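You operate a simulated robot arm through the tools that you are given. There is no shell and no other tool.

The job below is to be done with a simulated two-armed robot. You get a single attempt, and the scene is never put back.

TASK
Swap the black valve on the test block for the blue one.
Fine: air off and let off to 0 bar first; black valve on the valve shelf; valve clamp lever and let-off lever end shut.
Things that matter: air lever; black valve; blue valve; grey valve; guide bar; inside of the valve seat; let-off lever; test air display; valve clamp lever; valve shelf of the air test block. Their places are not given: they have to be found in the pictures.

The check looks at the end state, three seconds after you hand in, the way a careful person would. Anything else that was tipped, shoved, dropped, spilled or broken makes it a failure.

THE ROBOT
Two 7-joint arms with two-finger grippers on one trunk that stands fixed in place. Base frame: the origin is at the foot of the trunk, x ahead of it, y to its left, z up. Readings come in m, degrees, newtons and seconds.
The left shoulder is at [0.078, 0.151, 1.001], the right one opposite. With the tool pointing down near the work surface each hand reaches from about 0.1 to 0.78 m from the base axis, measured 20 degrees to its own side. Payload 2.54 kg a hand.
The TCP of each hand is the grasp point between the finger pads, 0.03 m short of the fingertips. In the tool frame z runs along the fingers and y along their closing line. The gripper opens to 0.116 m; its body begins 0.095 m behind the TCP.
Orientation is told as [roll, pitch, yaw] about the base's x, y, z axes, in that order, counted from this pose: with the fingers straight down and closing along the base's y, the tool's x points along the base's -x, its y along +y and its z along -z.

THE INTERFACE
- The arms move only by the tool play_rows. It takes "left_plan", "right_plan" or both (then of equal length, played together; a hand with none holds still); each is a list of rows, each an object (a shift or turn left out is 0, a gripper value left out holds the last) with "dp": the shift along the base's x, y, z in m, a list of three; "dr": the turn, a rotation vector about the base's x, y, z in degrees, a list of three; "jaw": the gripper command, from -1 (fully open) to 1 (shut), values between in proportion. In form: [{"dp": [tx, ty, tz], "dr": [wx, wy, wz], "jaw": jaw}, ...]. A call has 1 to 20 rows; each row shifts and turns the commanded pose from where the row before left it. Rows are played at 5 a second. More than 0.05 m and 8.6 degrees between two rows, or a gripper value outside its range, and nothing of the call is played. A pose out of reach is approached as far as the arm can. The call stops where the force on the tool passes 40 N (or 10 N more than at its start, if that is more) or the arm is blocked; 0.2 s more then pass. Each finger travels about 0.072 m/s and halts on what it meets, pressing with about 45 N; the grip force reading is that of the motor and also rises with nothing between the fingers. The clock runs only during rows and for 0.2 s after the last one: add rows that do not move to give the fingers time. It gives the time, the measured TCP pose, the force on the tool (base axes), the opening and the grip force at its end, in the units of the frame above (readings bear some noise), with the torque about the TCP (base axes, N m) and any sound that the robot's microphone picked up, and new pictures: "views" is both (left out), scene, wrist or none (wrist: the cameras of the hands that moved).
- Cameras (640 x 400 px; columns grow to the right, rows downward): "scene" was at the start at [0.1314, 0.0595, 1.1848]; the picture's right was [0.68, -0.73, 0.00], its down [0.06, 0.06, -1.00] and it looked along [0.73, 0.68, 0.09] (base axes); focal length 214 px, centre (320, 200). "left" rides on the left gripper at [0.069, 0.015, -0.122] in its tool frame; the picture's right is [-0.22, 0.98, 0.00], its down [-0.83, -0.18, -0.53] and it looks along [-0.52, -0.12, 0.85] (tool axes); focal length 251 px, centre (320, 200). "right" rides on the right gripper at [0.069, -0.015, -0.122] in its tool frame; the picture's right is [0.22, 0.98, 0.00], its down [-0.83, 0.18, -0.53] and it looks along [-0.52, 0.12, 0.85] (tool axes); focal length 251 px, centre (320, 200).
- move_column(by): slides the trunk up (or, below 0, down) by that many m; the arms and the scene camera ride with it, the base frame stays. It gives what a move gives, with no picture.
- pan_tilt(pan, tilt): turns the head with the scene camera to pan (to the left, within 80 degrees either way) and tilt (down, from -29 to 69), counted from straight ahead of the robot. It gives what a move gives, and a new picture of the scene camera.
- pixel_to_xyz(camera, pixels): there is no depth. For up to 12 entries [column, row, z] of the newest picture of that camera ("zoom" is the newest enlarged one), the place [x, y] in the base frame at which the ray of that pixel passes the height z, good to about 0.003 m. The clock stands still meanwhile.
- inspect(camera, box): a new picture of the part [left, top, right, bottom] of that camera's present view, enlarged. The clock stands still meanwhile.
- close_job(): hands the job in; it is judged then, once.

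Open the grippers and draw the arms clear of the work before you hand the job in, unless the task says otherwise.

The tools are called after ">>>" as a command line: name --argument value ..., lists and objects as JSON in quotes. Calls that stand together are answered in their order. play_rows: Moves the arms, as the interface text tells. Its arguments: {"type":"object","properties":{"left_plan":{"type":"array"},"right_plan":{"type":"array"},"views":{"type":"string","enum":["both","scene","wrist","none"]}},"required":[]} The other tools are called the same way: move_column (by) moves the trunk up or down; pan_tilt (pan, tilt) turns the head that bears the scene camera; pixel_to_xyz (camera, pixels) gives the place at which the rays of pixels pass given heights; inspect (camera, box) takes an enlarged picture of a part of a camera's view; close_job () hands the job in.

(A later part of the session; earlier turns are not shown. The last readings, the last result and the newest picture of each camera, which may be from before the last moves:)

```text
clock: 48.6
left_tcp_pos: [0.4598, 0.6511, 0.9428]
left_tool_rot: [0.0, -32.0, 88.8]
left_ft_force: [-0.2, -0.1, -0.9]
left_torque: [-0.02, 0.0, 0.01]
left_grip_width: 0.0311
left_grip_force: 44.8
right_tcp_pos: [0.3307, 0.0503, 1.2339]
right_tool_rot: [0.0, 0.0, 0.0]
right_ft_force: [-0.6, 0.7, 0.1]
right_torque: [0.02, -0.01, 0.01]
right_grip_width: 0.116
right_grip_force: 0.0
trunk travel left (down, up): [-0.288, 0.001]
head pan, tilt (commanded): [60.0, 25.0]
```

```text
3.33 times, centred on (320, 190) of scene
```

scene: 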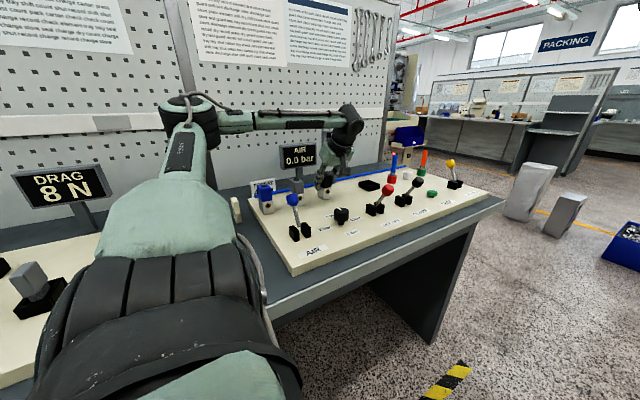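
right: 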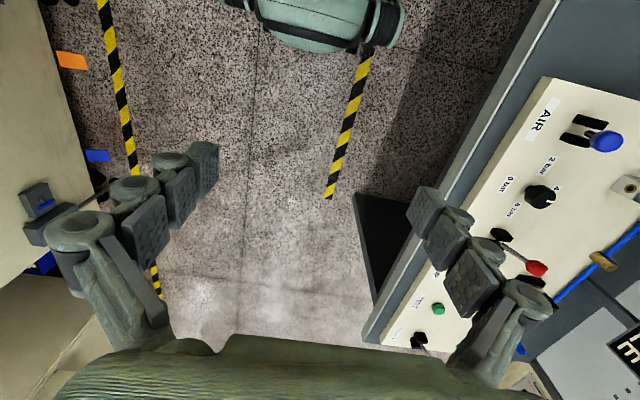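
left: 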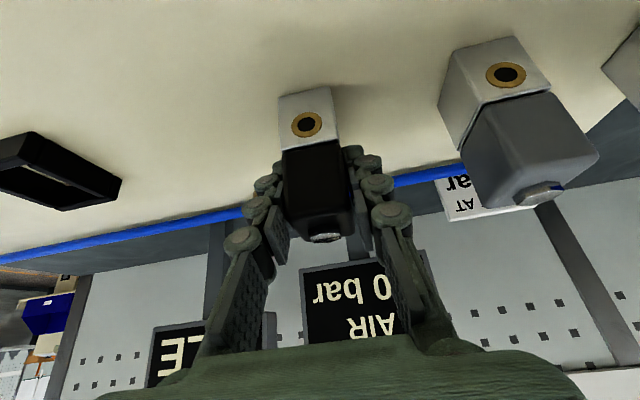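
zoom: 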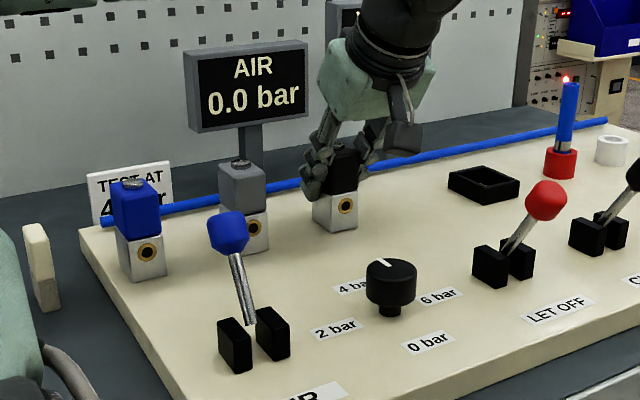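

The force reading suggests it is just at the board. I lower by two more 1.5 mm steps to feel contact.

>>> play_rows --left_plan '[{"dp": [0, 0, -0.0015]}, {}, {"dp": [0, 0, -0.001]}, {}]' --views "none"

```text
clock: 49.6
left_tcp_pos: [0.4602, 0.65, 0.9415]
left_tool_rot: [-0.1, -32.1, 89.0]
left_ft_force: [0.3, 1.2, 3.0]
left_torque: [-0.02, -0.05, -0.01]
left_grip_width: 0.0309
left_grip_force: 45.0
right_tcp_pos: [0.3301, 0.0478, 1.2347]
right_tool_rot: [0.0, 0.0, 0.0]
right_ft_force: [0.1, 0.7, 0.4]
right_torque: [0.0, -0.01, 0.02]
right_grip_width: 0.116
right_grip_force: 0.1
trunk travel left (down, up): [-0.288, 0.001]
head pan, tilt (commanded): [60.0, 25.0]
```

Contact is felt (+3 N). I open the fingers gently and lift straight up.

>>> play_rows --left_plan '[{"jaw": 0.3}, {"jaw": 0.1}, {"jaw": -0.05}, {}, {"dp": [0, 0, 0.03]}, {"dp": [0, 0, 0.04]}, {"dp": [0, 0, 0.04]}, {}]' --views "both"

>>> inspect --camera "scene" --box '[240, 130, 400, 250]'

```text
clock: 51.4
left_tcp_pos: [0.4598, 0.65, 1.052]
left_tool_rot: [0.1, -31.8, 88.8]
left_ft_force: [-0.2, 0.0, -0.2]
left_torque: [0.02, 0.0, -0.01]
left_grip_width: 0.0607
left_grip_force: 0.1
right_tcp_pos: [0.3296, 0.0494, 1.2332]
right_tool_rot: [0.1, 0.0, 0.0]
right_ft_force: [0.0, 0.0, -1.1]
right_torque: [0.02, 0.02, -0.02]
right_grip_width: 0.1159
right_grip_force: 0.0
trunk travel left (down, up): [-0.288, 0.001]
head pan, tilt (commanded): [60.0, 25.0]
```

scene: 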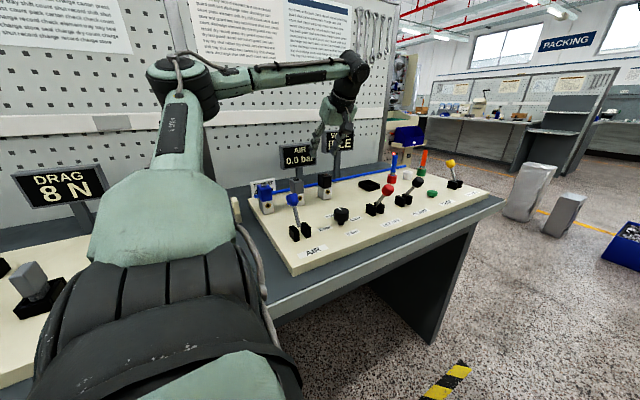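
left: 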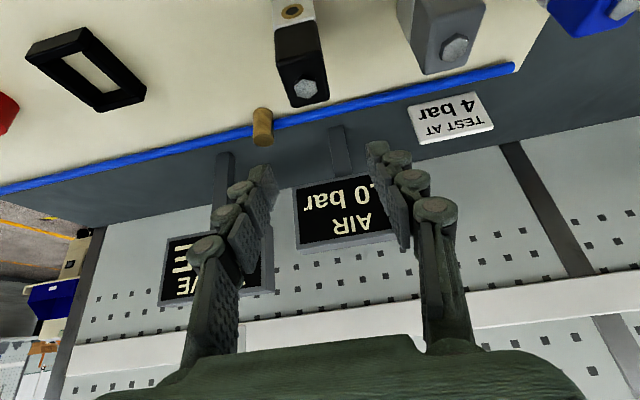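

```text
3.33 times, centred on (320, 190) of scene
```

zoom: 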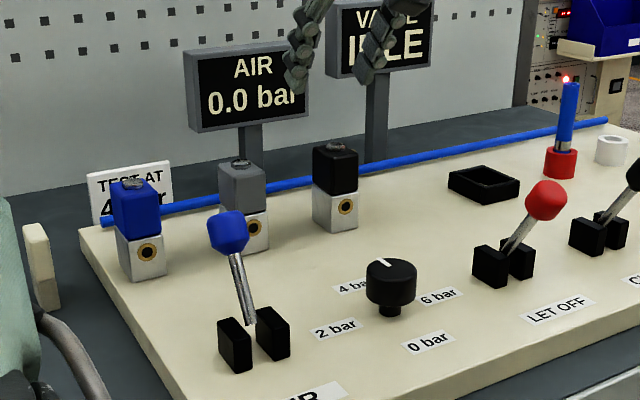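

The black valve stands upright in line with the others. I record precisely where its plug appears in the left camera at this pose, as a reference for aligning over the blue valve.

>>> inspect --camera "left" --box '[250, 0, 370, 110]'

>>> pixel_to_xyz --camera "left" --pixels '[[303.5, 88, 0.968], [455, 48, 0.968], [622, 10, 0.968]]'

```text
3.64 times, centred on (310, 55) of left
```

zoom: 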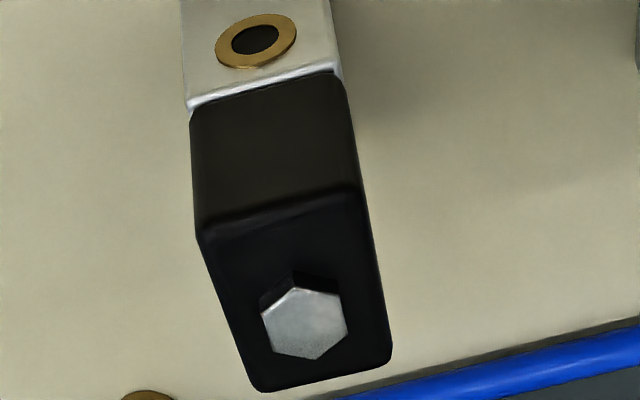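

```text
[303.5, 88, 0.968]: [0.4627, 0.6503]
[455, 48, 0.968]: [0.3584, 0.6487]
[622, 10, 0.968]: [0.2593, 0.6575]
```

Reference: plug at (305.9, 88.8) with the TCP centred on the valve. I move left over grey at this height to above the blue valve.

>>> play_rows --left_plan '[{"dp": [-0.04, 0, 0.005]}, {"dp": [-0.04, 0, 0]}, {"dp": [-0.04, 0, 0]}, {"dp": [-0.04, 0, 0]}, {"dp": [-0.04, 0.001, -0.005]}, {}, {}]' --views "both"

>>> inspect --camera "left" --box '[250, 0, 370, 110]'

```text
clock: 53.0
left_tcp_pos: [0.259, 0.6522, 1.0516]
left_tool_rot: [0.0, -32.1, 88.8]
left_ft_force: [0.4, 0.2, 0.7]
left_torque: [0.01, -0.04, 0.0]
left_grip_width: 0.0609
left_grip_force: 0.2
right_tcp_pos: [0.3293, 0.0485, 1.2352]
right_tool_rot: [0.0, -0.1, 0.0]
right_ft_force: [0.2, 0.2, 0.4]
right_torque: [-0.01, -0.03, 0.02]
right_grip_width: 0.1159
right_grip_force: 0.2
trunk travel left (down, up): [-0.288, 0.001]
head pan, tilt (commanded): [60.0, 25.0]
```

scene: 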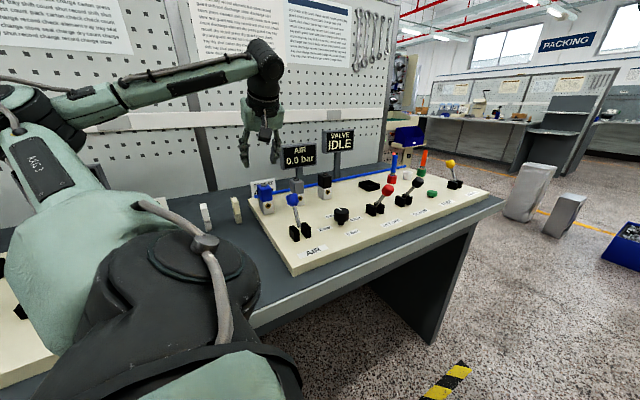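
left: 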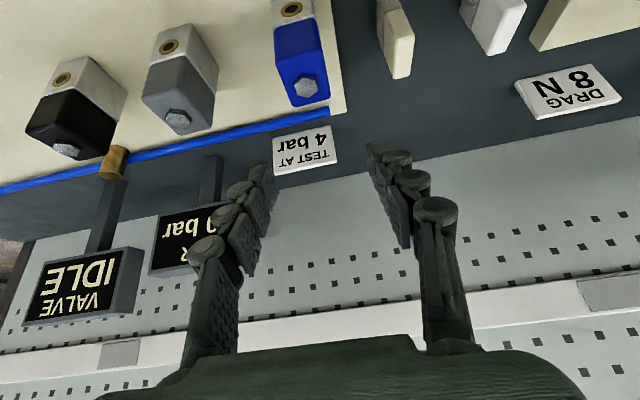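

```text
3.64 times, centred on (310, 55) of left
```

zoom: 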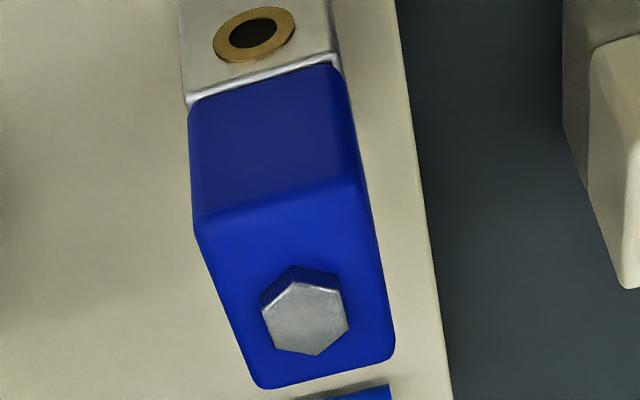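

The blue plug shows at the same column and only about 1.4 px higher than the reference, i.e. about 1.5 mm in y. I correct by -1.5 mm and lower around the blue valve.

>>> play_rows --left_plan '[{"dp": [0, -0.0015, -0.03]}, {"dp": [0, 0, -0.03]}, {"dp": [0, 0, -0.03]}, {"dp": [0, 0, -0.0195]}, {}, {}]' --views "both"

>>> inspect --camera "scene" --box '[200, 130, 360, 250]'

```text
clock: 54.4
left_tcp_pos: [0.2599, 0.6499, 0.9424]
left_tool_rot: [0.0, -32.1, 88.8]
left_ft_force: [-0.9, -0.5, 0.2]
left_torque: [0.0, 0.02, 0.01]
left_grip_width: 0.0608
left_grip_force: 0.2
right_tcp_pos: [0.3299, 0.0503, 1.2343]
right_tool_rot: [0.0, 0.0, -0.1]
right_ft_force: [0.1, 0.3, -0.4]
right_torque: [0.0, -0.02, 0.0]
right_grip_width: 0.1161
right_grip_force: 0.0
trunk travel left (down, up): [-0.288, 0.001]
head pan, tilt (commanded): [60.0, 25.0]
```

scene: 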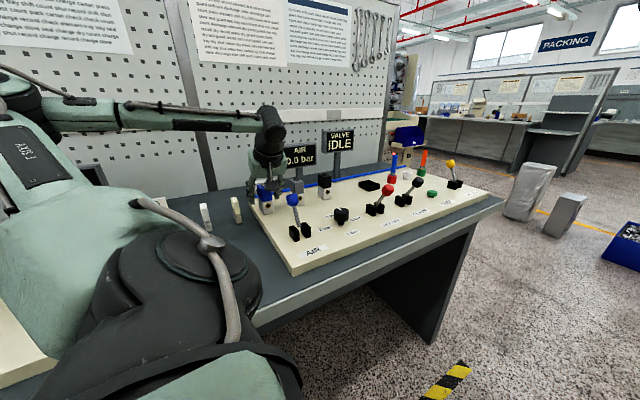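
left: 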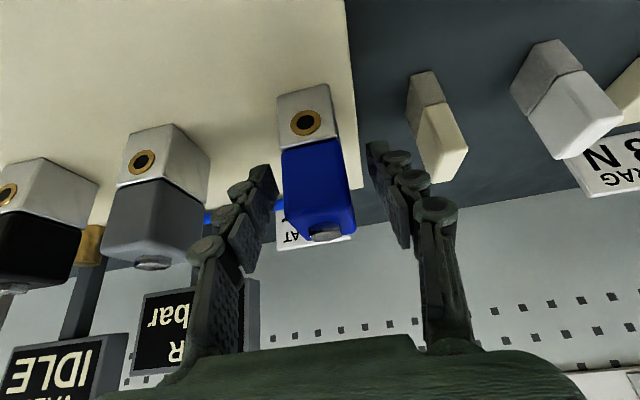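

```text
3.33 times, centred on (280, 190) of scene
```

zoom: 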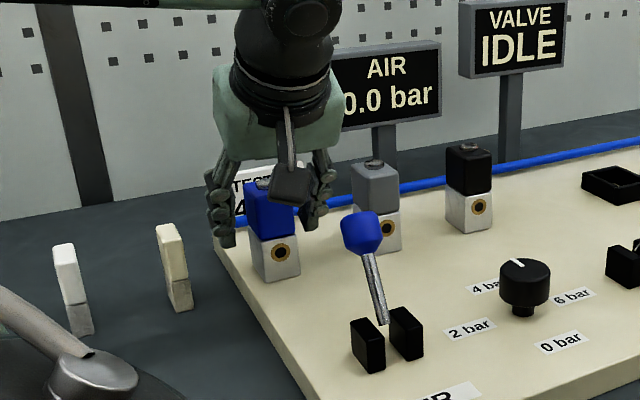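

The port shows at (306,123), matching the black valve's (306,124). I close the gripper on the blue valve and compare.

>>> play_rows --left_plan '[{"jaw": 1}, {"jaw": 1}, {"jaw": 1}, {"jaw": 1}]' --views "wrist"

>>> inspect --camera "left" --box '[220, 40, 420, 260]'

```text
clock: 55.4
left_tcp_pos: [0.2613, 0.6505, 0.9427]
left_tool_rot: [0.1, -32.0, 88.9]
left_ft_force: [1.1, 0.9, -0.4]
left_torque: [-0.03, -0.01, -0.01]
left_grip_width: 0.0309
left_grip_force: 45.2
right_tcp_pos: [0.3288, 0.0493, 1.2351]
right_tool_rot: [0.0, 0.0, 0.1]
right_ft_force: [0.4, -0.5, 0.2]
right_torque: [0.01, -0.01, 0.02]
right_grip_width: 0.1161
right_grip_force: 0.1
trunk travel left (down, up): [-0.288, 0.001]
head pan, tilt (commanded): [60.0, 25.0]
```

left: 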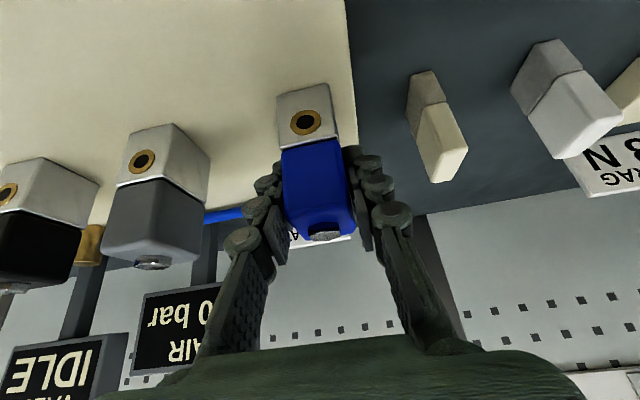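

```text
1.82 times, centred on (320, 150) of left
```

zoom: 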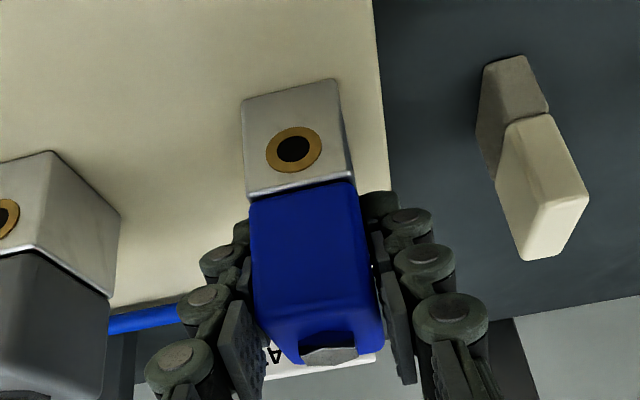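

The blue valve is gripped identically (plug (325,235), port (306,123), 30.9 mm). I lift it high enough to clear grey and black, and carry it over to above the seat.

>>> play_rows --left_plan '[{"dp": [0, 0, 0.02]}, {"dp": [0, 0, 0.045]}, {"dp": [0, 0, 0.045]}, {"dp": [0, 0, 0.012]}, {"dp": [0.039, -0.001, 0]}, {"dp": [0.039, -0.001, 0]}, {"dp": [0.039, -0.001, 0]}, {"dp": [0.039, -0.001, 0]}, {"dp": [0.039, -0.001, 0]}, {"dp": [0.039, -0.001, 0]}, {"dp": [0.039, -0.001, 0]}, {"dp": [0.039, -0.001, 0]}, {"dp": [0.039, -0.001, -0.005]}, {"dp": [0.039, -0.001, -0.01]}, {}, {}]' --views "both"

>>> inspect --camera "left" --box '[220, 0, 420, 260]'

```text
clock: 58.8
left_tcp_pos: [0.6499, 0.6401, 1.0458]
left_tool_rot: [0.1, -32.0, 88.6]
left_ft_force: [0.0, 0.7, -1.3]
left_torque: [0.01, 0.01, 0.02]
left_grip_width: 0.0309
left_grip_force: 45.7
right_tcp_pos: [0.3313, 0.0484, 1.2341]
right_tool_rot: [0.0, 0.0, 0.0]
right_ft_force: [-0.2, 0.3, 0.4]
right_torque: [-0.01, 0.0, 0.01]
right_grip_width: 0.116
right_grip_force: 0.1
trunk travel left (down, up): [-0.288, 0.001]
head pan, tilt (commanded): [60.0, 25.0]
```

scene: 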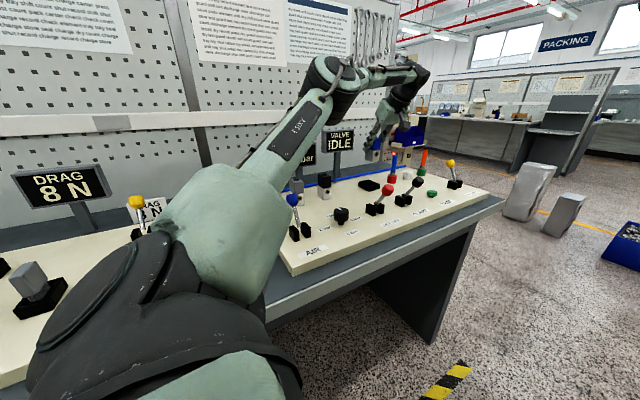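
left: 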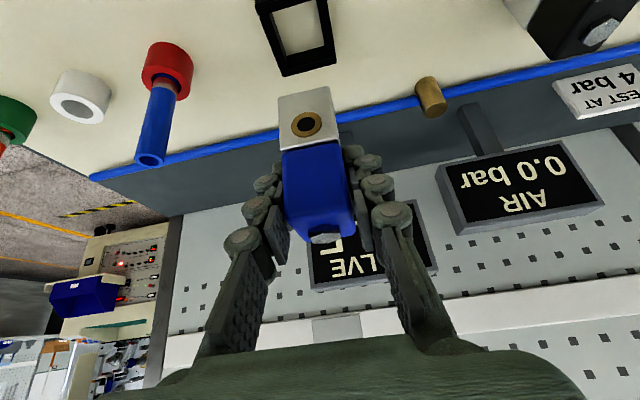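

```text
1.54 times, centred on (320, 130) of left
```

zoom: 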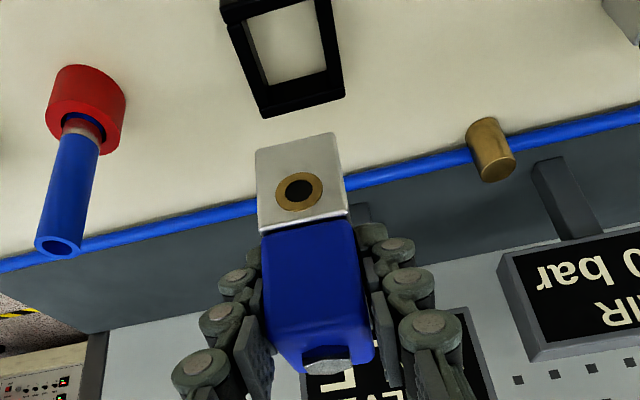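

The blue valve hangs above the seat at the black valve's former x, y. I lower to just above the frame and take a close look.

>>> play_rows --left_plan '[{"dp": [0, 0, -0.03]}, {"dp": [0, 0, -0.03]}, {}, {}]' --views "both"

>>> inspect --camera "left" --box '[240, 20, 380, 160]'

>>> inspect --camera "scene" --box '[330, 130, 420, 205]'

```text
clock: 59.8
left_tcp_pos: [0.6503, 0.639, 0.989]
left_tool_rot: [0.1, -32.0, 88.8]
left_ft_force: [-0.1, -0.3, -1.8]
left_torque: [0.02, -0.02, 0.0]
left_grip_width: 0.0311
left_grip_force: 44.6
right_tcp_pos: [0.3293, 0.048, 1.2329]
right_tool_rot: [0.1, 0.1, 0.0]
right_ft_force: [0.6, -0.3, 0.1]
right_torque: [-0.01, 0.01, -0.01]
right_grip_width: 0.1159
right_grip_force: 0.0
trunk travel left (down, up): [-0.288, 0.001]
head pan, tilt (commanded): [60.0, 25.0]
```

scene: 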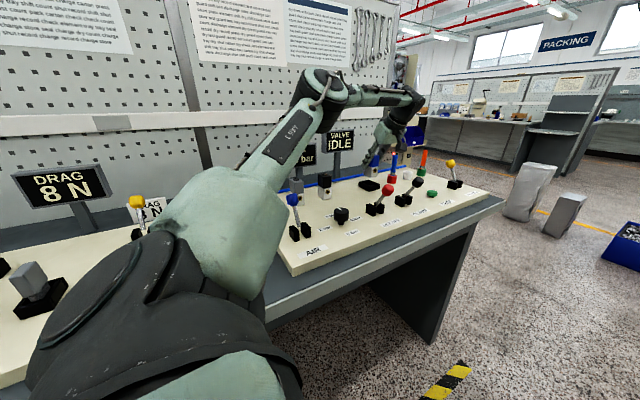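
left: 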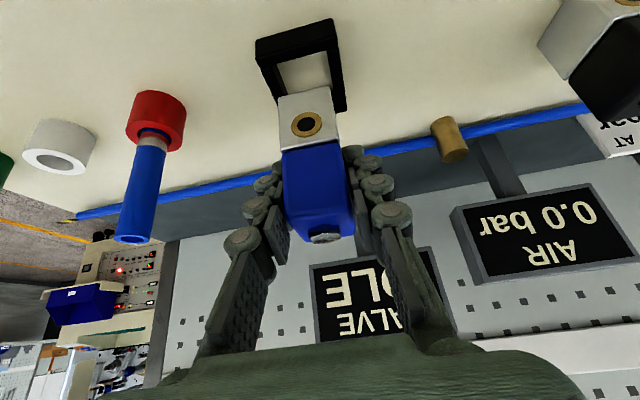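

```text
2.86 times, centred on (310, 90) of left
```

zoom: 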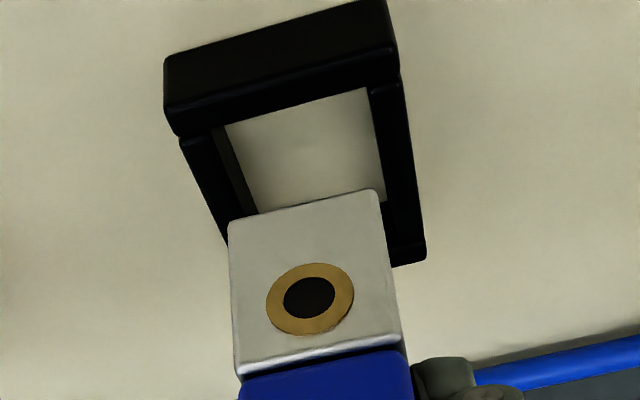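

```text
5.33 times, centred on (375, 168) of scene
```

zoom: 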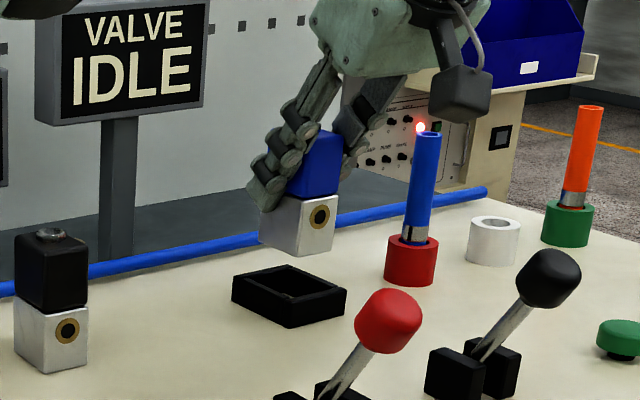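

I compare the valve's bottom front edge with the frame's inner edges by coordinates.

>>> inspect --camera "left" --box '[240, 20, 380, 160]'

>>> pixel_to_xyz --camera "zoom" --pixels '[[230, 222, 0.924], [378, 190, 0.924], [368, 88, 0.9], [212, 127, 0.9], [387, 203, 0.9], [393, 265, 0.9], [181, 140, 0.9], [425, 250, 0.9], [226, 127, 0.878], [258, 212, 0.878], [368, 90, 0.905], [212, 128, 0.905]]'

```text
2.86 times, centred on (310, 90) of left
```

zoom: 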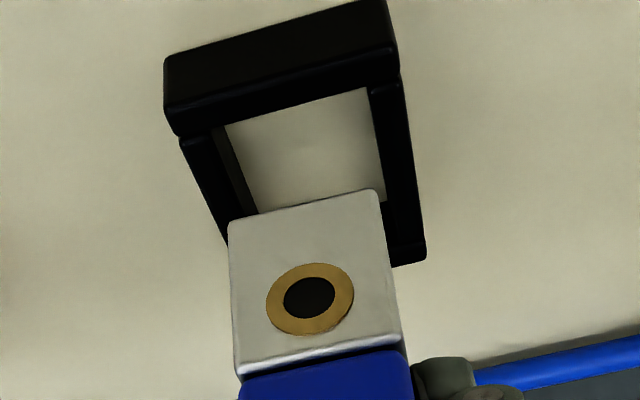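

```text
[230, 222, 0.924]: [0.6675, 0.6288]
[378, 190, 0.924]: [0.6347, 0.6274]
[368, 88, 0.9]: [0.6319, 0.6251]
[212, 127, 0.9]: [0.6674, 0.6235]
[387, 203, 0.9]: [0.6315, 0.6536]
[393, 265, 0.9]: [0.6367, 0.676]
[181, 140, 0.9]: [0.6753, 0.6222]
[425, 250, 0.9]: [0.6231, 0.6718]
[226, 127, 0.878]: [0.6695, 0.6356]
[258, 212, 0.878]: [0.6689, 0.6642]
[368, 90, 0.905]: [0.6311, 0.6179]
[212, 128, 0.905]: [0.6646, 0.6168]
```

By dead reckoning I am 1.5 mm in front of where black was gripped, and black sat close to the front bar, so I shift +2.5 mm in y and +0.5 mm in x, then lower in small steps into the frame.

>>> play_rows --left_plan '[{"dp": [0.0, 0.0025, 0]}, {}, {"dp": [0, 0, -0.01]}, {"dp": [0, 0, -0.008]}, {"dp": [0, 0, -0.006]}, {"dp": [0, 0, -0.006]}, {}]' --views "both"

>>> inspect --camera "left" --box '[240, 20, 380, 160]'

>>> inspect --camera "scene" --box '[330, 130, 420, 205]'

```text
clock: 61.4
left_tcp_pos: [0.6508, 0.6438, 0.9615]
left_tool_rot: [-0.3, -32.3, 88.9]
left_ft_force: [1.8, 3.6, 10.7]
left_torque: [0.45, -0.11, 0.04]
left_grip_width: 0.0309
left_grip_force: 45.2
right_tcp_pos: [0.3296, 0.0476, 1.2342]
right_tool_rot: [0.0, -0.2, 0.0]
right_ft_force: [0.0, 0.5, -0.1]
right_torque: [-0.02, 0.06, -0.01]
right_grip_width: 0.1161
right_grip_force: 0.0
trunk travel left (down, up): [-0.288, 0.001]
head pan, tilt (commanded): [60.0, 25.0]
```

scene: 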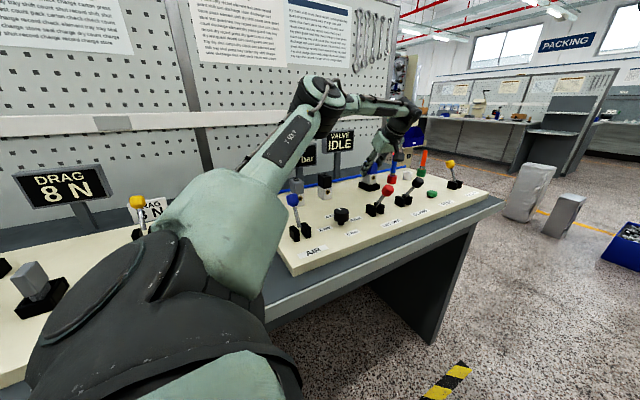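
left: 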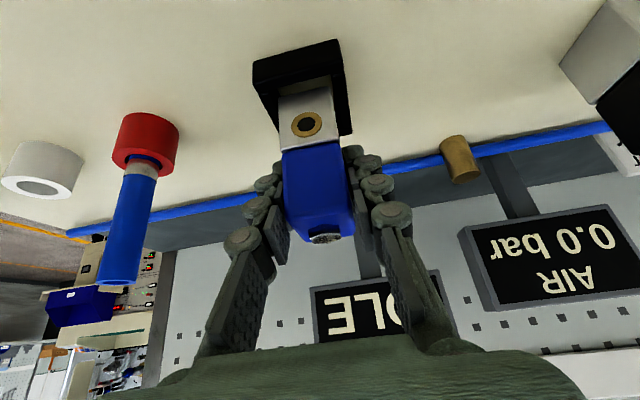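

```text
2.86 times, centred on (310, 90) of left
```

zoom: 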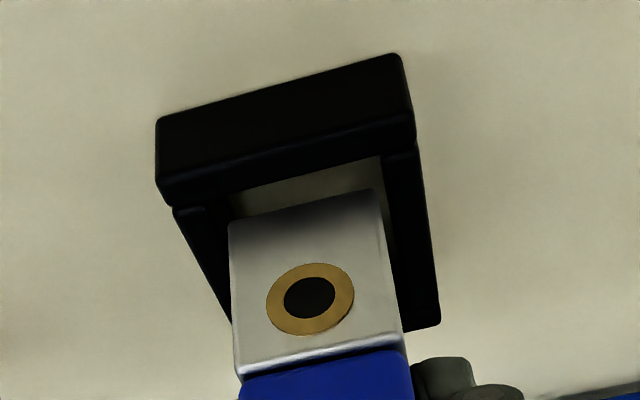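

```text
5.33 times, centred on (375, 168) of scene
```

zoom: 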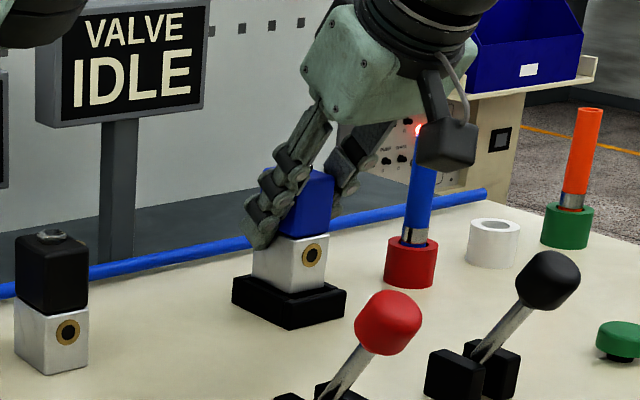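

Contact (10.7 N up, torque pointing at the rear edge) shows the valve's back edge is on the rear wall, and a gap is visible in front. I lift 8 mm, move 3 mm toward the front, and lower again.

>>> play_rows --left_plan '[{"dp": [0, 0, 0.01]}, {"dp": [0, -0.0035, 0]}, {}, {"dp": [0, 0, -0.01]}, {"dp": [0, 0, -0.005]}, {}]' --views "both"

>>> inspect --camera "left" --box '[240, 20, 380, 160]'

>>> inspect --camera "scene" --box '[330, 130, 420, 205]'

```text
clock: 62.8
left_tcp_pos: [0.6504, 0.6396, 0.9529]
left_tool_rot: [-0.1, -32.1, 88.7]
left_ft_force: [0.0, -0.8, -1.2]
left_torque: [0.0, -0.02, -0.01]
left_grip_width: 0.031
left_grip_force: 44.6
right_tcp_pos: [0.3298, 0.0492, 1.2337]
right_tool_rot: [0.1, 0.0, 0.1]
right_ft_force: [0.2, -0.1, -0.5]
right_torque: [0.01, -0.02, -0.02]
right_grip_width: 0.1159
right_grip_force: 0.1
trunk travel left (down, up): [-0.288, 0.001]
head pan, tilt (commanded): [60.0, 25.0]
```

scene: 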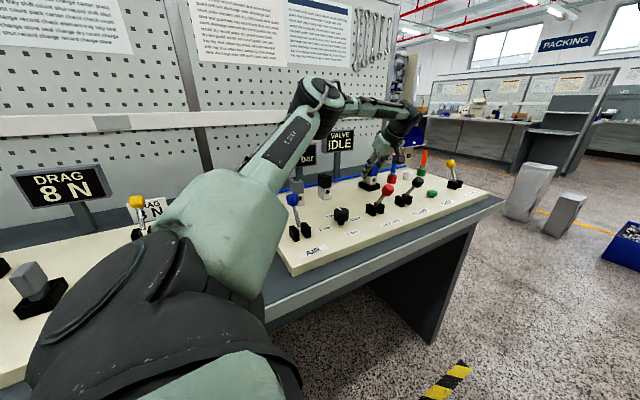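
left: 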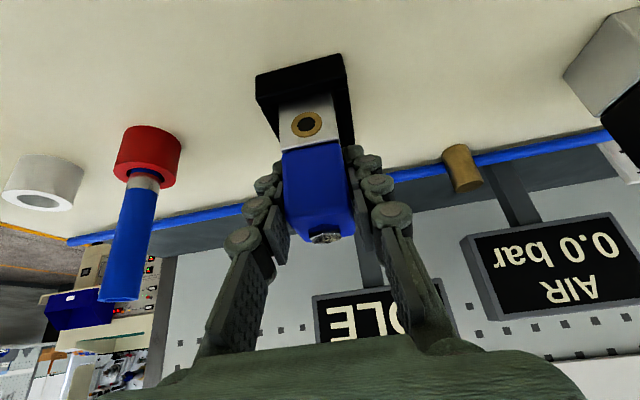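

```text
2.86 times, centred on (310, 90) of left
```

zoom: 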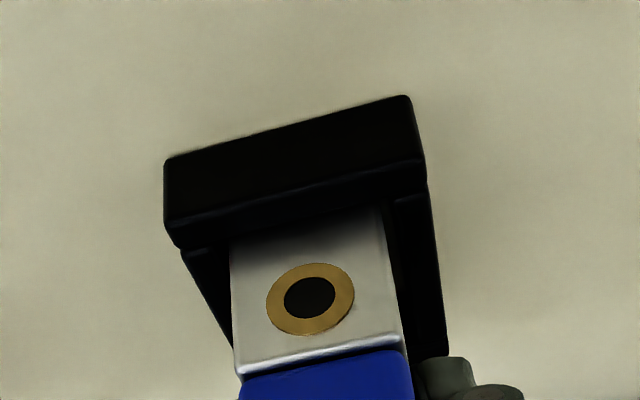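

```text
5.33 times, centred on (375, 168) of scene
```

zoom: 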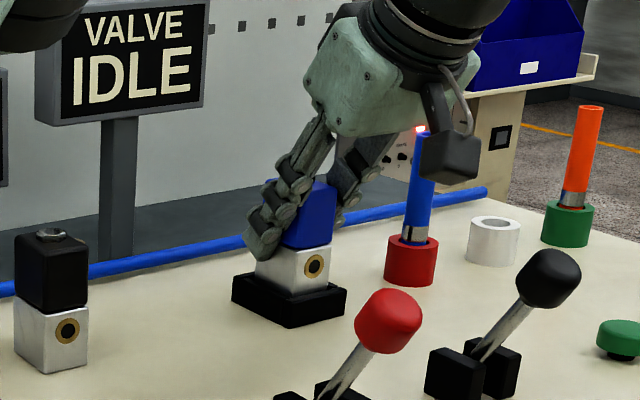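

Now it entered the frame without force (TCP z 0.953, bottom below the wall top). I continue down gently to the seat floor.

>>> play_rows --left_plan '[{"dp": [0, 0, -0.004]}, {"dp": [0, 0, -0.004]}, {}, {"dp": [0, 0, -0.002]}, {"dp": [0, 0, -0.0015]}, {}]' --views "both"

>>> inspect --camera "left" --box '[220, 40, 420, 260]'

```text
clock: 64.2
left_tcp_pos: [0.6499, 0.6387, 0.9411]
left_tool_rot: [0.0, -32.0, 88.9]
left_ft_force: [1.9, 2.1, 0.8]
left_torque: [0.06, -0.06, 0.05]
left_grip_width: 0.031
left_grip_force: 44.0
right_tcp_pos: [0.3304, 0.0498, 1.2344]
right_tool_rot: [0.0, -0.2, 0.0]
right_ft_force: [0.4, 0.2, -0.5]
right_torque: [0.01, 0.01, -0.02]
right_grip_width: 0.1161
right_grip_force: 0.0
trunk travel left (down, up): [-0.288, 0.001]
head pan, tilt (commanded): [60.0, 25.0]
```

scene: 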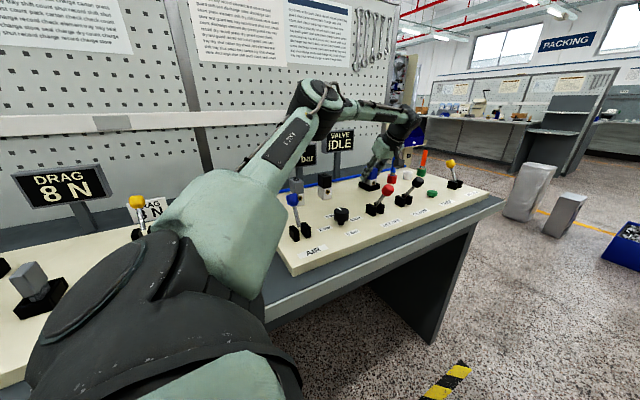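
left: 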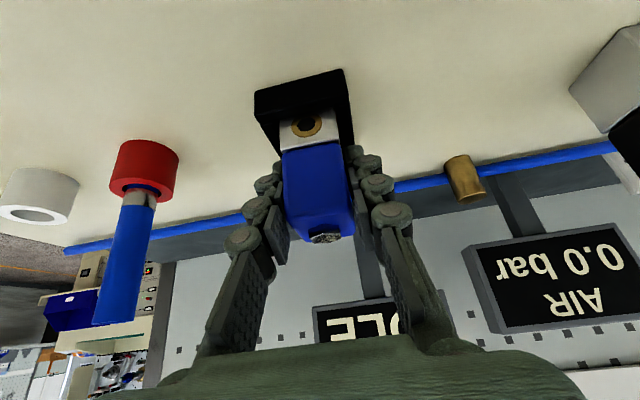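

```text
1.82 times, centred on (320, 150) of left
```

zoom: 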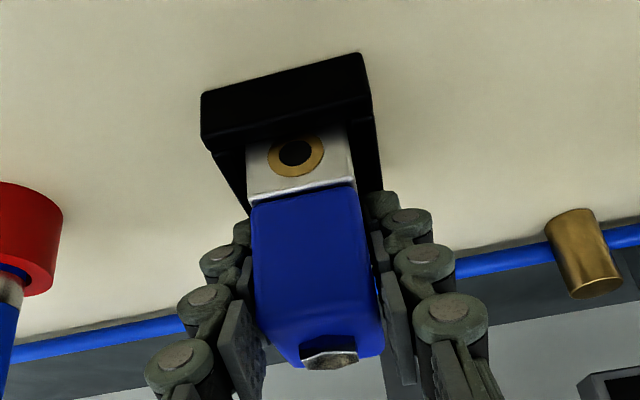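

The blue valve sits at the seat floor (light upward force, same view as black had). I open the fingers gently and lift straight up.

>>> play_rows --left_plan '[{"jaw": 0.3}, {"jaw": 0.1}, {"jaw": -0.05}, {}, {"dp": [0, 0, 0.02]}, {"dp": [0, 0, 0.04]}, {"dp": [0, 0, 0.04]}, {"dp": [0, -0.01, 0.01]}, {}]' --views "both"

>>> inspect --camera "left" --box '[240, 0, 380, 130]'

>>> inspect --camera "scene" --box '[330, 130, 420, 205]'

```text
clock: 66.2
left_tcp_pos: [0.6475, 0.6278, 1.0532]
left_tool_rot: [0.0, -32.0, 88.7]
left_ft_force: [-0.1, -0.1, 0.4]
left_torque: [0.01, -0.02, -0.01]
left_grip_width: 0.061
left_grip_force: 0.0
right_tcp_pos: [0.3299, 0.049, 1.2343]
right_tool_rot: [-0.1, 0.0, 0.0]
right_ft_force: [0.4, -0.6, 0.4]
right_torque: [-0.01, -0.01, 0.0]
right_grip_width: 0.1161
right_grip_force: 0.1
trunk travel left (down, up): [-0.288, 0.001]
head pan, tilt (commanded): [60.0, 25.0]
```

scene: 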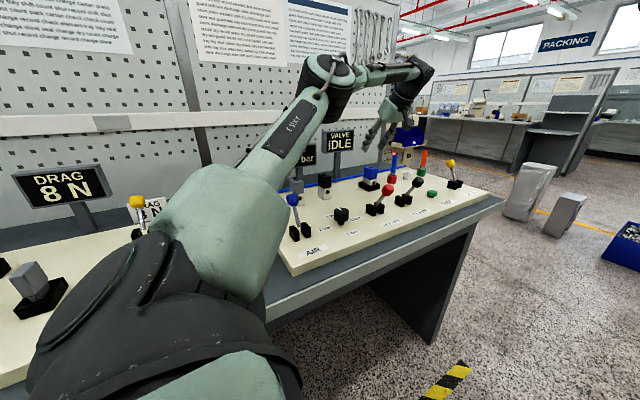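
left: 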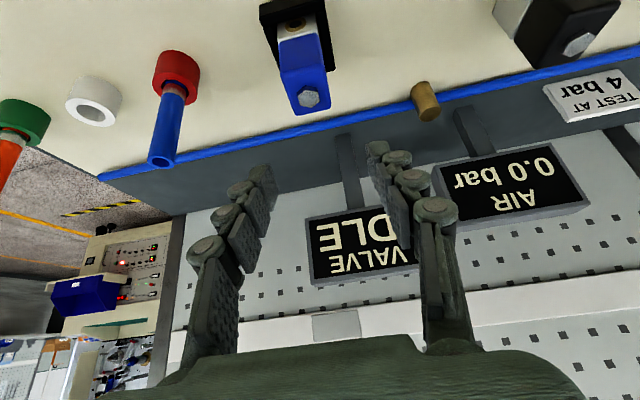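

```text
3.08 times, centred on (310, 65) of left
```

zoom: 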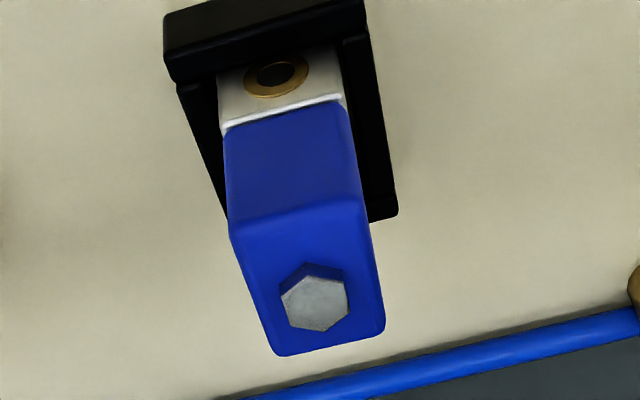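

```text
5.33 times, centred on (375, 168) of scene
```

zoom: 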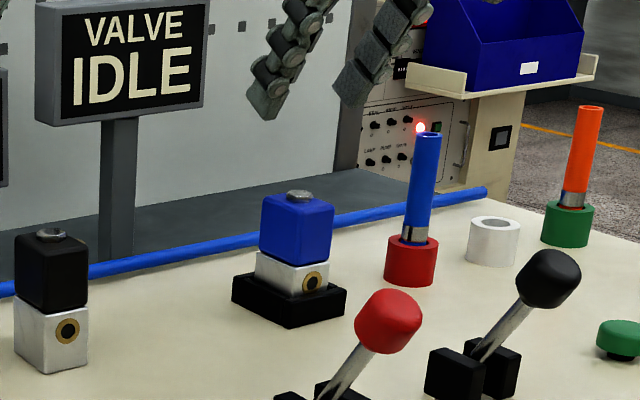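

The blue valve stands upright in the seat. I check its plug position, then untilt and go to shut the clamp lever, whose ball is now near (0.651, 0.44, 0.97).

>>> pixel_to_xyz --camera "left" --pixels '[[308.4, 98.4, 0.968], [308.4, 98.4, 0.96]]'

>>> play_rows --left_plan '[{"dp": [0, -0.04, 0.0], "dr": [-8, 0, 0]}, {"dp": [0, -0.04, 0.0], "dr": [-8, 0, 0]}, {"dp": [0, -0.04, 0.0], "dr": [-8, 0, 0]}, {"dp": [0, -0.04, 0.0], "dr": [-8, 0, 0]}, {"dp": [0, -0.03, 0.0]}, {}, {}]' --views "both"

```text
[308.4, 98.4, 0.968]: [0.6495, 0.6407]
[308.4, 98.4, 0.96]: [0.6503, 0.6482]
```

```text
clock: 67.8
left_tcp_pos: [0.6476, 0.4414, 1.0511]
left_tool_rot: [-0.6, 0.0, 89.0]
left_ft_force: [0.1, 0.4, 0.4]
left_torque: [-0.02, -0.04, 0.03]
left_grip_width: 0.061
left_grip_force: 0.0
right_tcp_pos: [0.3307, 0.0492, 1.2336]
right_tool_rot: [0.0, -0.1, 0.0]
right_ft_force: [0.0, 0.2, 0.4]
right_torque: [-0.01, 0.02, 0.0]
right_grip_width: 0.116
right_grip_force: 0.1
trunk travel left (down, up): [-0.288, 0.001]
head pan, tilt (commanded): [60.0, 25.0]
```

scene: 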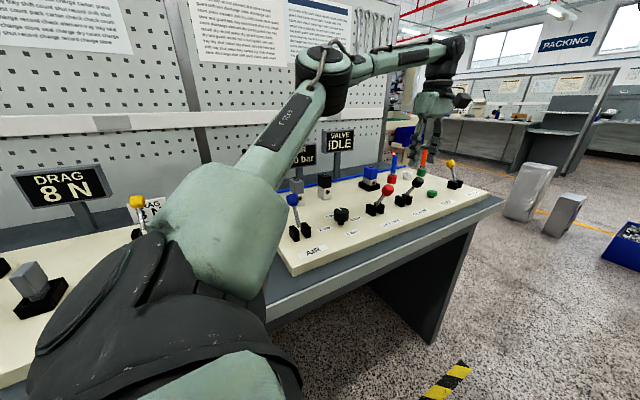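
left: 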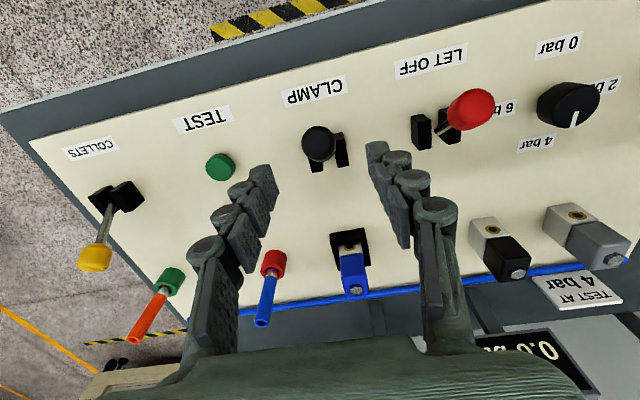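

The clamp ball at (319,143) is right below the TCP. I descend, grip it, and swing it to +y (shut).

>>> play_rows --left_plan '[{"dp": [0, 0, -0.04]}, {"dp": [0, 0, -0.04]}, {}, {"jaw": 1}, {"jaw": 1}, {"jaw": 1}, {"dp": [0, 0.01, 0.005]}, {"dp": [0, 0.01, 0.0027]}, {"dp": [0, 0.01, 0.0016]}, {"dp": [0, 0.01, 0.0005]}, {"dp": [0, 0.01, -0.0005]}, {"dp": [0, 0.01, -0.0016]}, {"dp": [0, 0.01, -0.0027]}, {"dp": [0, 0.01, -0.004]}, {}]' --views "both"

>>> inspect --camera "scene" --box '[300, 110, 440, 220]'

```text
clock: 71.0
left_tcp_pos: [0.6493, 0.518, 0.9744]
left_tool_rot: [-0.7, 0.0, 89.0]
left_ft_force: [-5.8, -13.6, 7.7]
left_torque: [-1.38, 0.14, -0.02]
left_grip_width: 0.0257
left_grip_force: 44.8
right_tcp_pos: [0.3291, 0.0479, 1.2355]
right_tool_rot: [0.1, 0.0, 0.0]
right_ft_force: [1.5, 0.2, 0.1]
right_torque: [0.01, -0.03, 0.03]
right_grip_width: 0.1159
right_grip_force: 0.1
trunk travel left (down, up): [-0.288, 0.001]
head pan, tilt (commanded): [60.0, 25.0]
```

scene: 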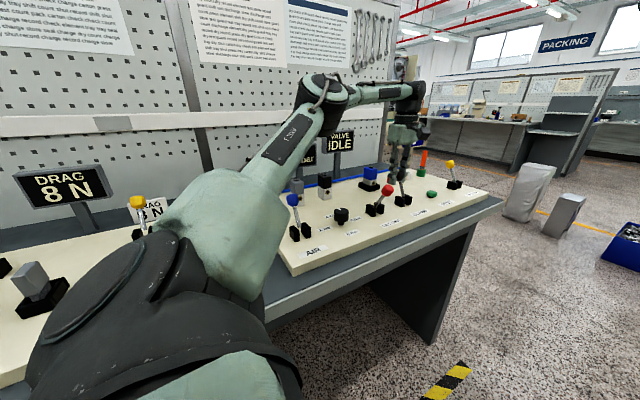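
left: 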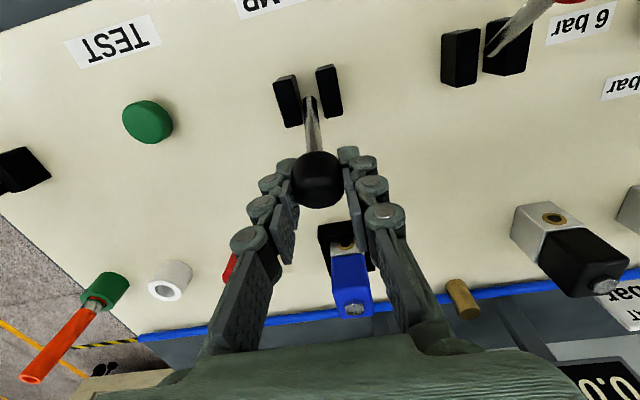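

```text
3.64 times, centred on (370, 165) of scene
```

zoom: 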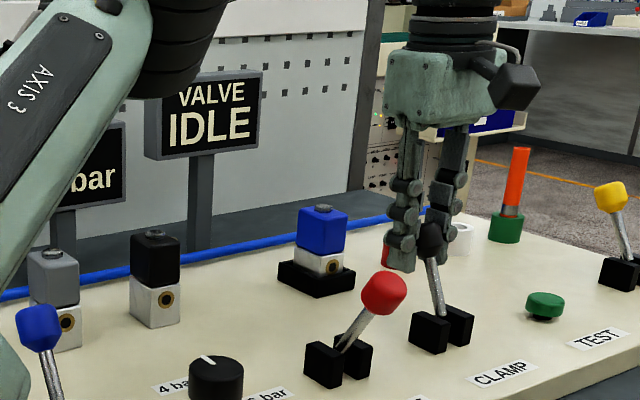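

The clamp lever is over to the shut side. I release and lift, then move to the red LET OFF ball.

>>> play_rows --left_plan '[{"jaw": 0.2}, {"jaw": -0.05}, {"jaw": -0.05}, {}, {"dp": [0, 0, 0.04]}, {"dp": [-0.01, 0, 0.045]}, {"dp": [-0.03, -0.03, 0]}, {"dp": [-0.035, -0.03, 0]}, {"dp": [-0.04, -0.018, 0]}, {}, {}]' --views "both"

>>> inspect --camera "scene" --box '[300, 110, 440, 220]'

>>> inspect --camera "left" --box '[150, 80, 400, 300]'

```text
clock: 73.4
left_tcp_pos: [0.5353, 0.439, 1.0578]
left_tool_rot: [-0.6, 0.0, 89.0]
left_ft_force: [0.0, 0.2, 0.8]
left_torque: [-0.01, 0.02, 0.0]
left_grip_width: 0.0612
left_grip_force: 0.0
right_tcp_pos: [0.3295, 0.0498, 1.2342]
right_tool_rot: [0.0, 0.0, 0.0]
right_ft_force: [0.0, -0.5, 0.7]
right_torque: [0.03, 0.0, -0.01]
right_grip_width: 0.116
right_grip_force: 0.0
trunk travel left (down, up): [-0.288, 0.001]
head pan, tilt (commanded): [60.0, 25.0]
```

scene: 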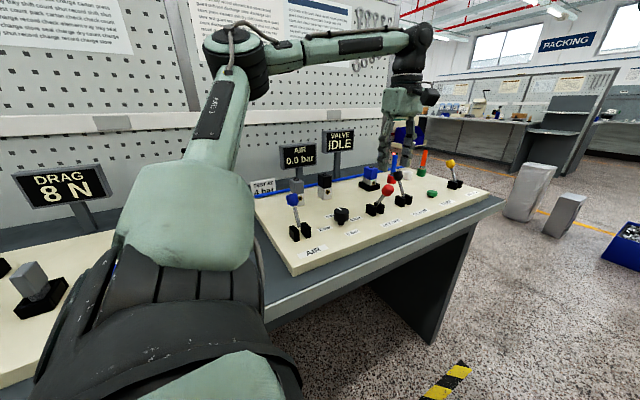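
left: 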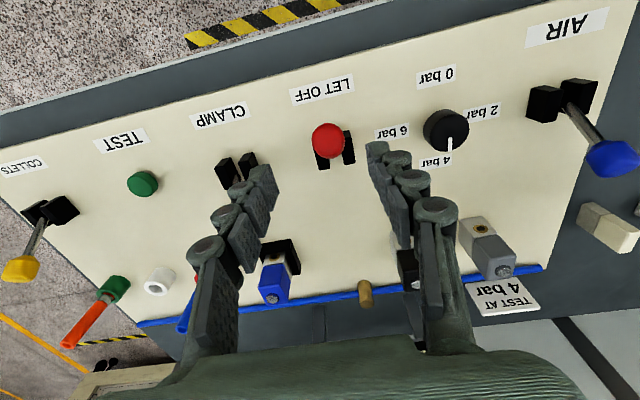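

```text
3.64 times, centred on (370, 165) of scene
```

zoom: 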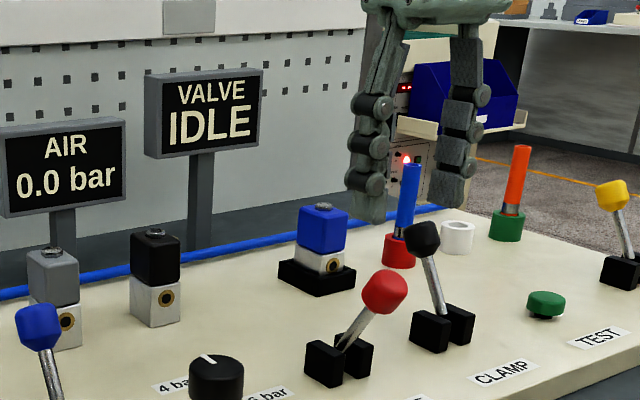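

```text
1.82 times, centred on (275, 190) of left
```

zoom: 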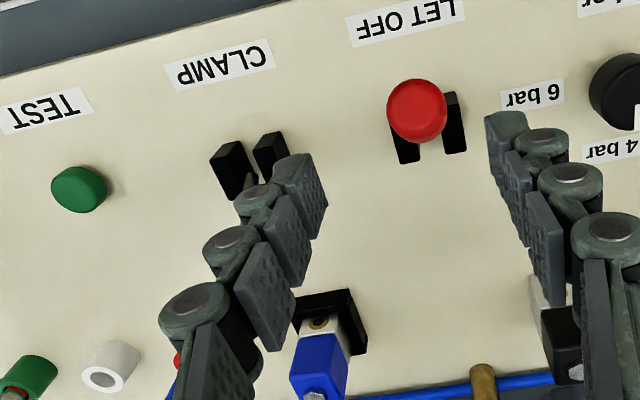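

Clamp lever stays shut. The red ball at (328,141) is about 6 mm to the left (lower x) of the TCP; I shift, descend, grip, and swing it to +y (shut).

>>> play_rows --left_plan '[{"dp": [-0.006, 0, -0.04]}, {"dp": [0, 0, -0.045]}, {}, {"jaw": 1}, {"jaw": 1}, {"jaw": 1}, {"dp": [0, 0.01, 0.005]}, {"dp": [0, 0.01, 0.0027]}, {"dp": [0, 0.01, 0.0016]}, {"dp": [0, 0.01, 0.0005]}, {"dp": [0, 0.01, -0.0005]}, {"dp": [0, 0.01, -0.0016]}, {"dp": [0, 0.01, -0.0027]}, {"dp": [0, 0.01, -0.004]}, {}]' --views "both"

>>> inspect --camera "scene" --box '[270, 110, 430, 230]'

```text
clock: 76.6
left_tcp_pos: [0.5296, 0.5193, 0.975]
left_tool_rot: [-0.6, 0.1, 89.0]
left_ft_force: [9.8, -18.6, 2.9]
left_torque: [-1.37, -0.07, -0.02]
left_grip_width: 0.0259
left_grip_force: 44.5
right_tcp_pos: [0.3301, 0.0476, 1.2338]
right_tool_rot: [0.1, 0.0, 0.0]
right_ft_force: [-0.4, 0.9, -0.4]
right_torque: [-0.03, -0.02, -0.01]
right_grip_width: 0.1163
right_grip_force: 0.0
trunk travel left (down, up): [-0.288, 0.001]
head pan, tilt (commanded): [60.0, 25.0]
```

scene: 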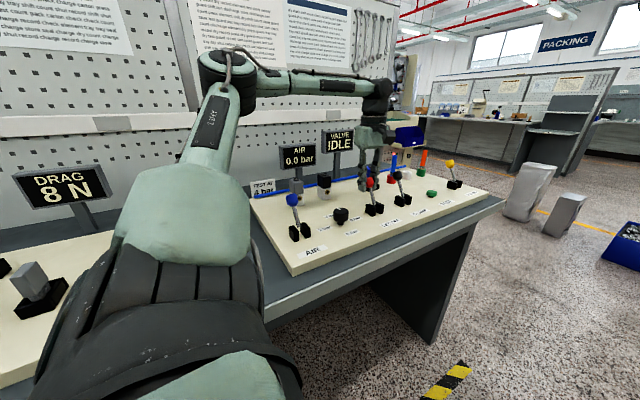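
left: 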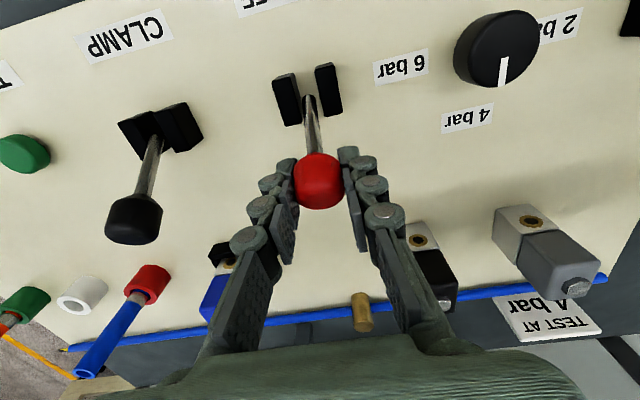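

```text
3.33 times, centred on (350, 170) of scene
```

zoom: 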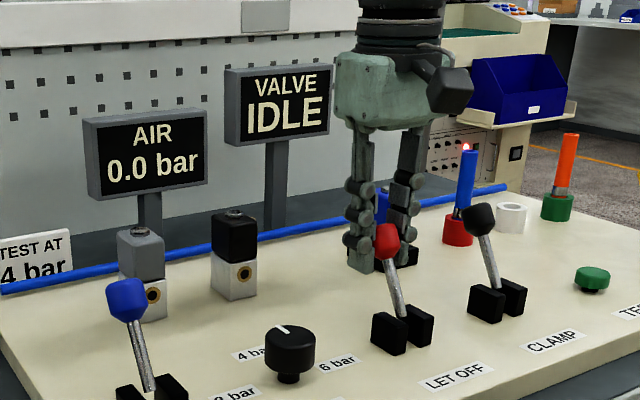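

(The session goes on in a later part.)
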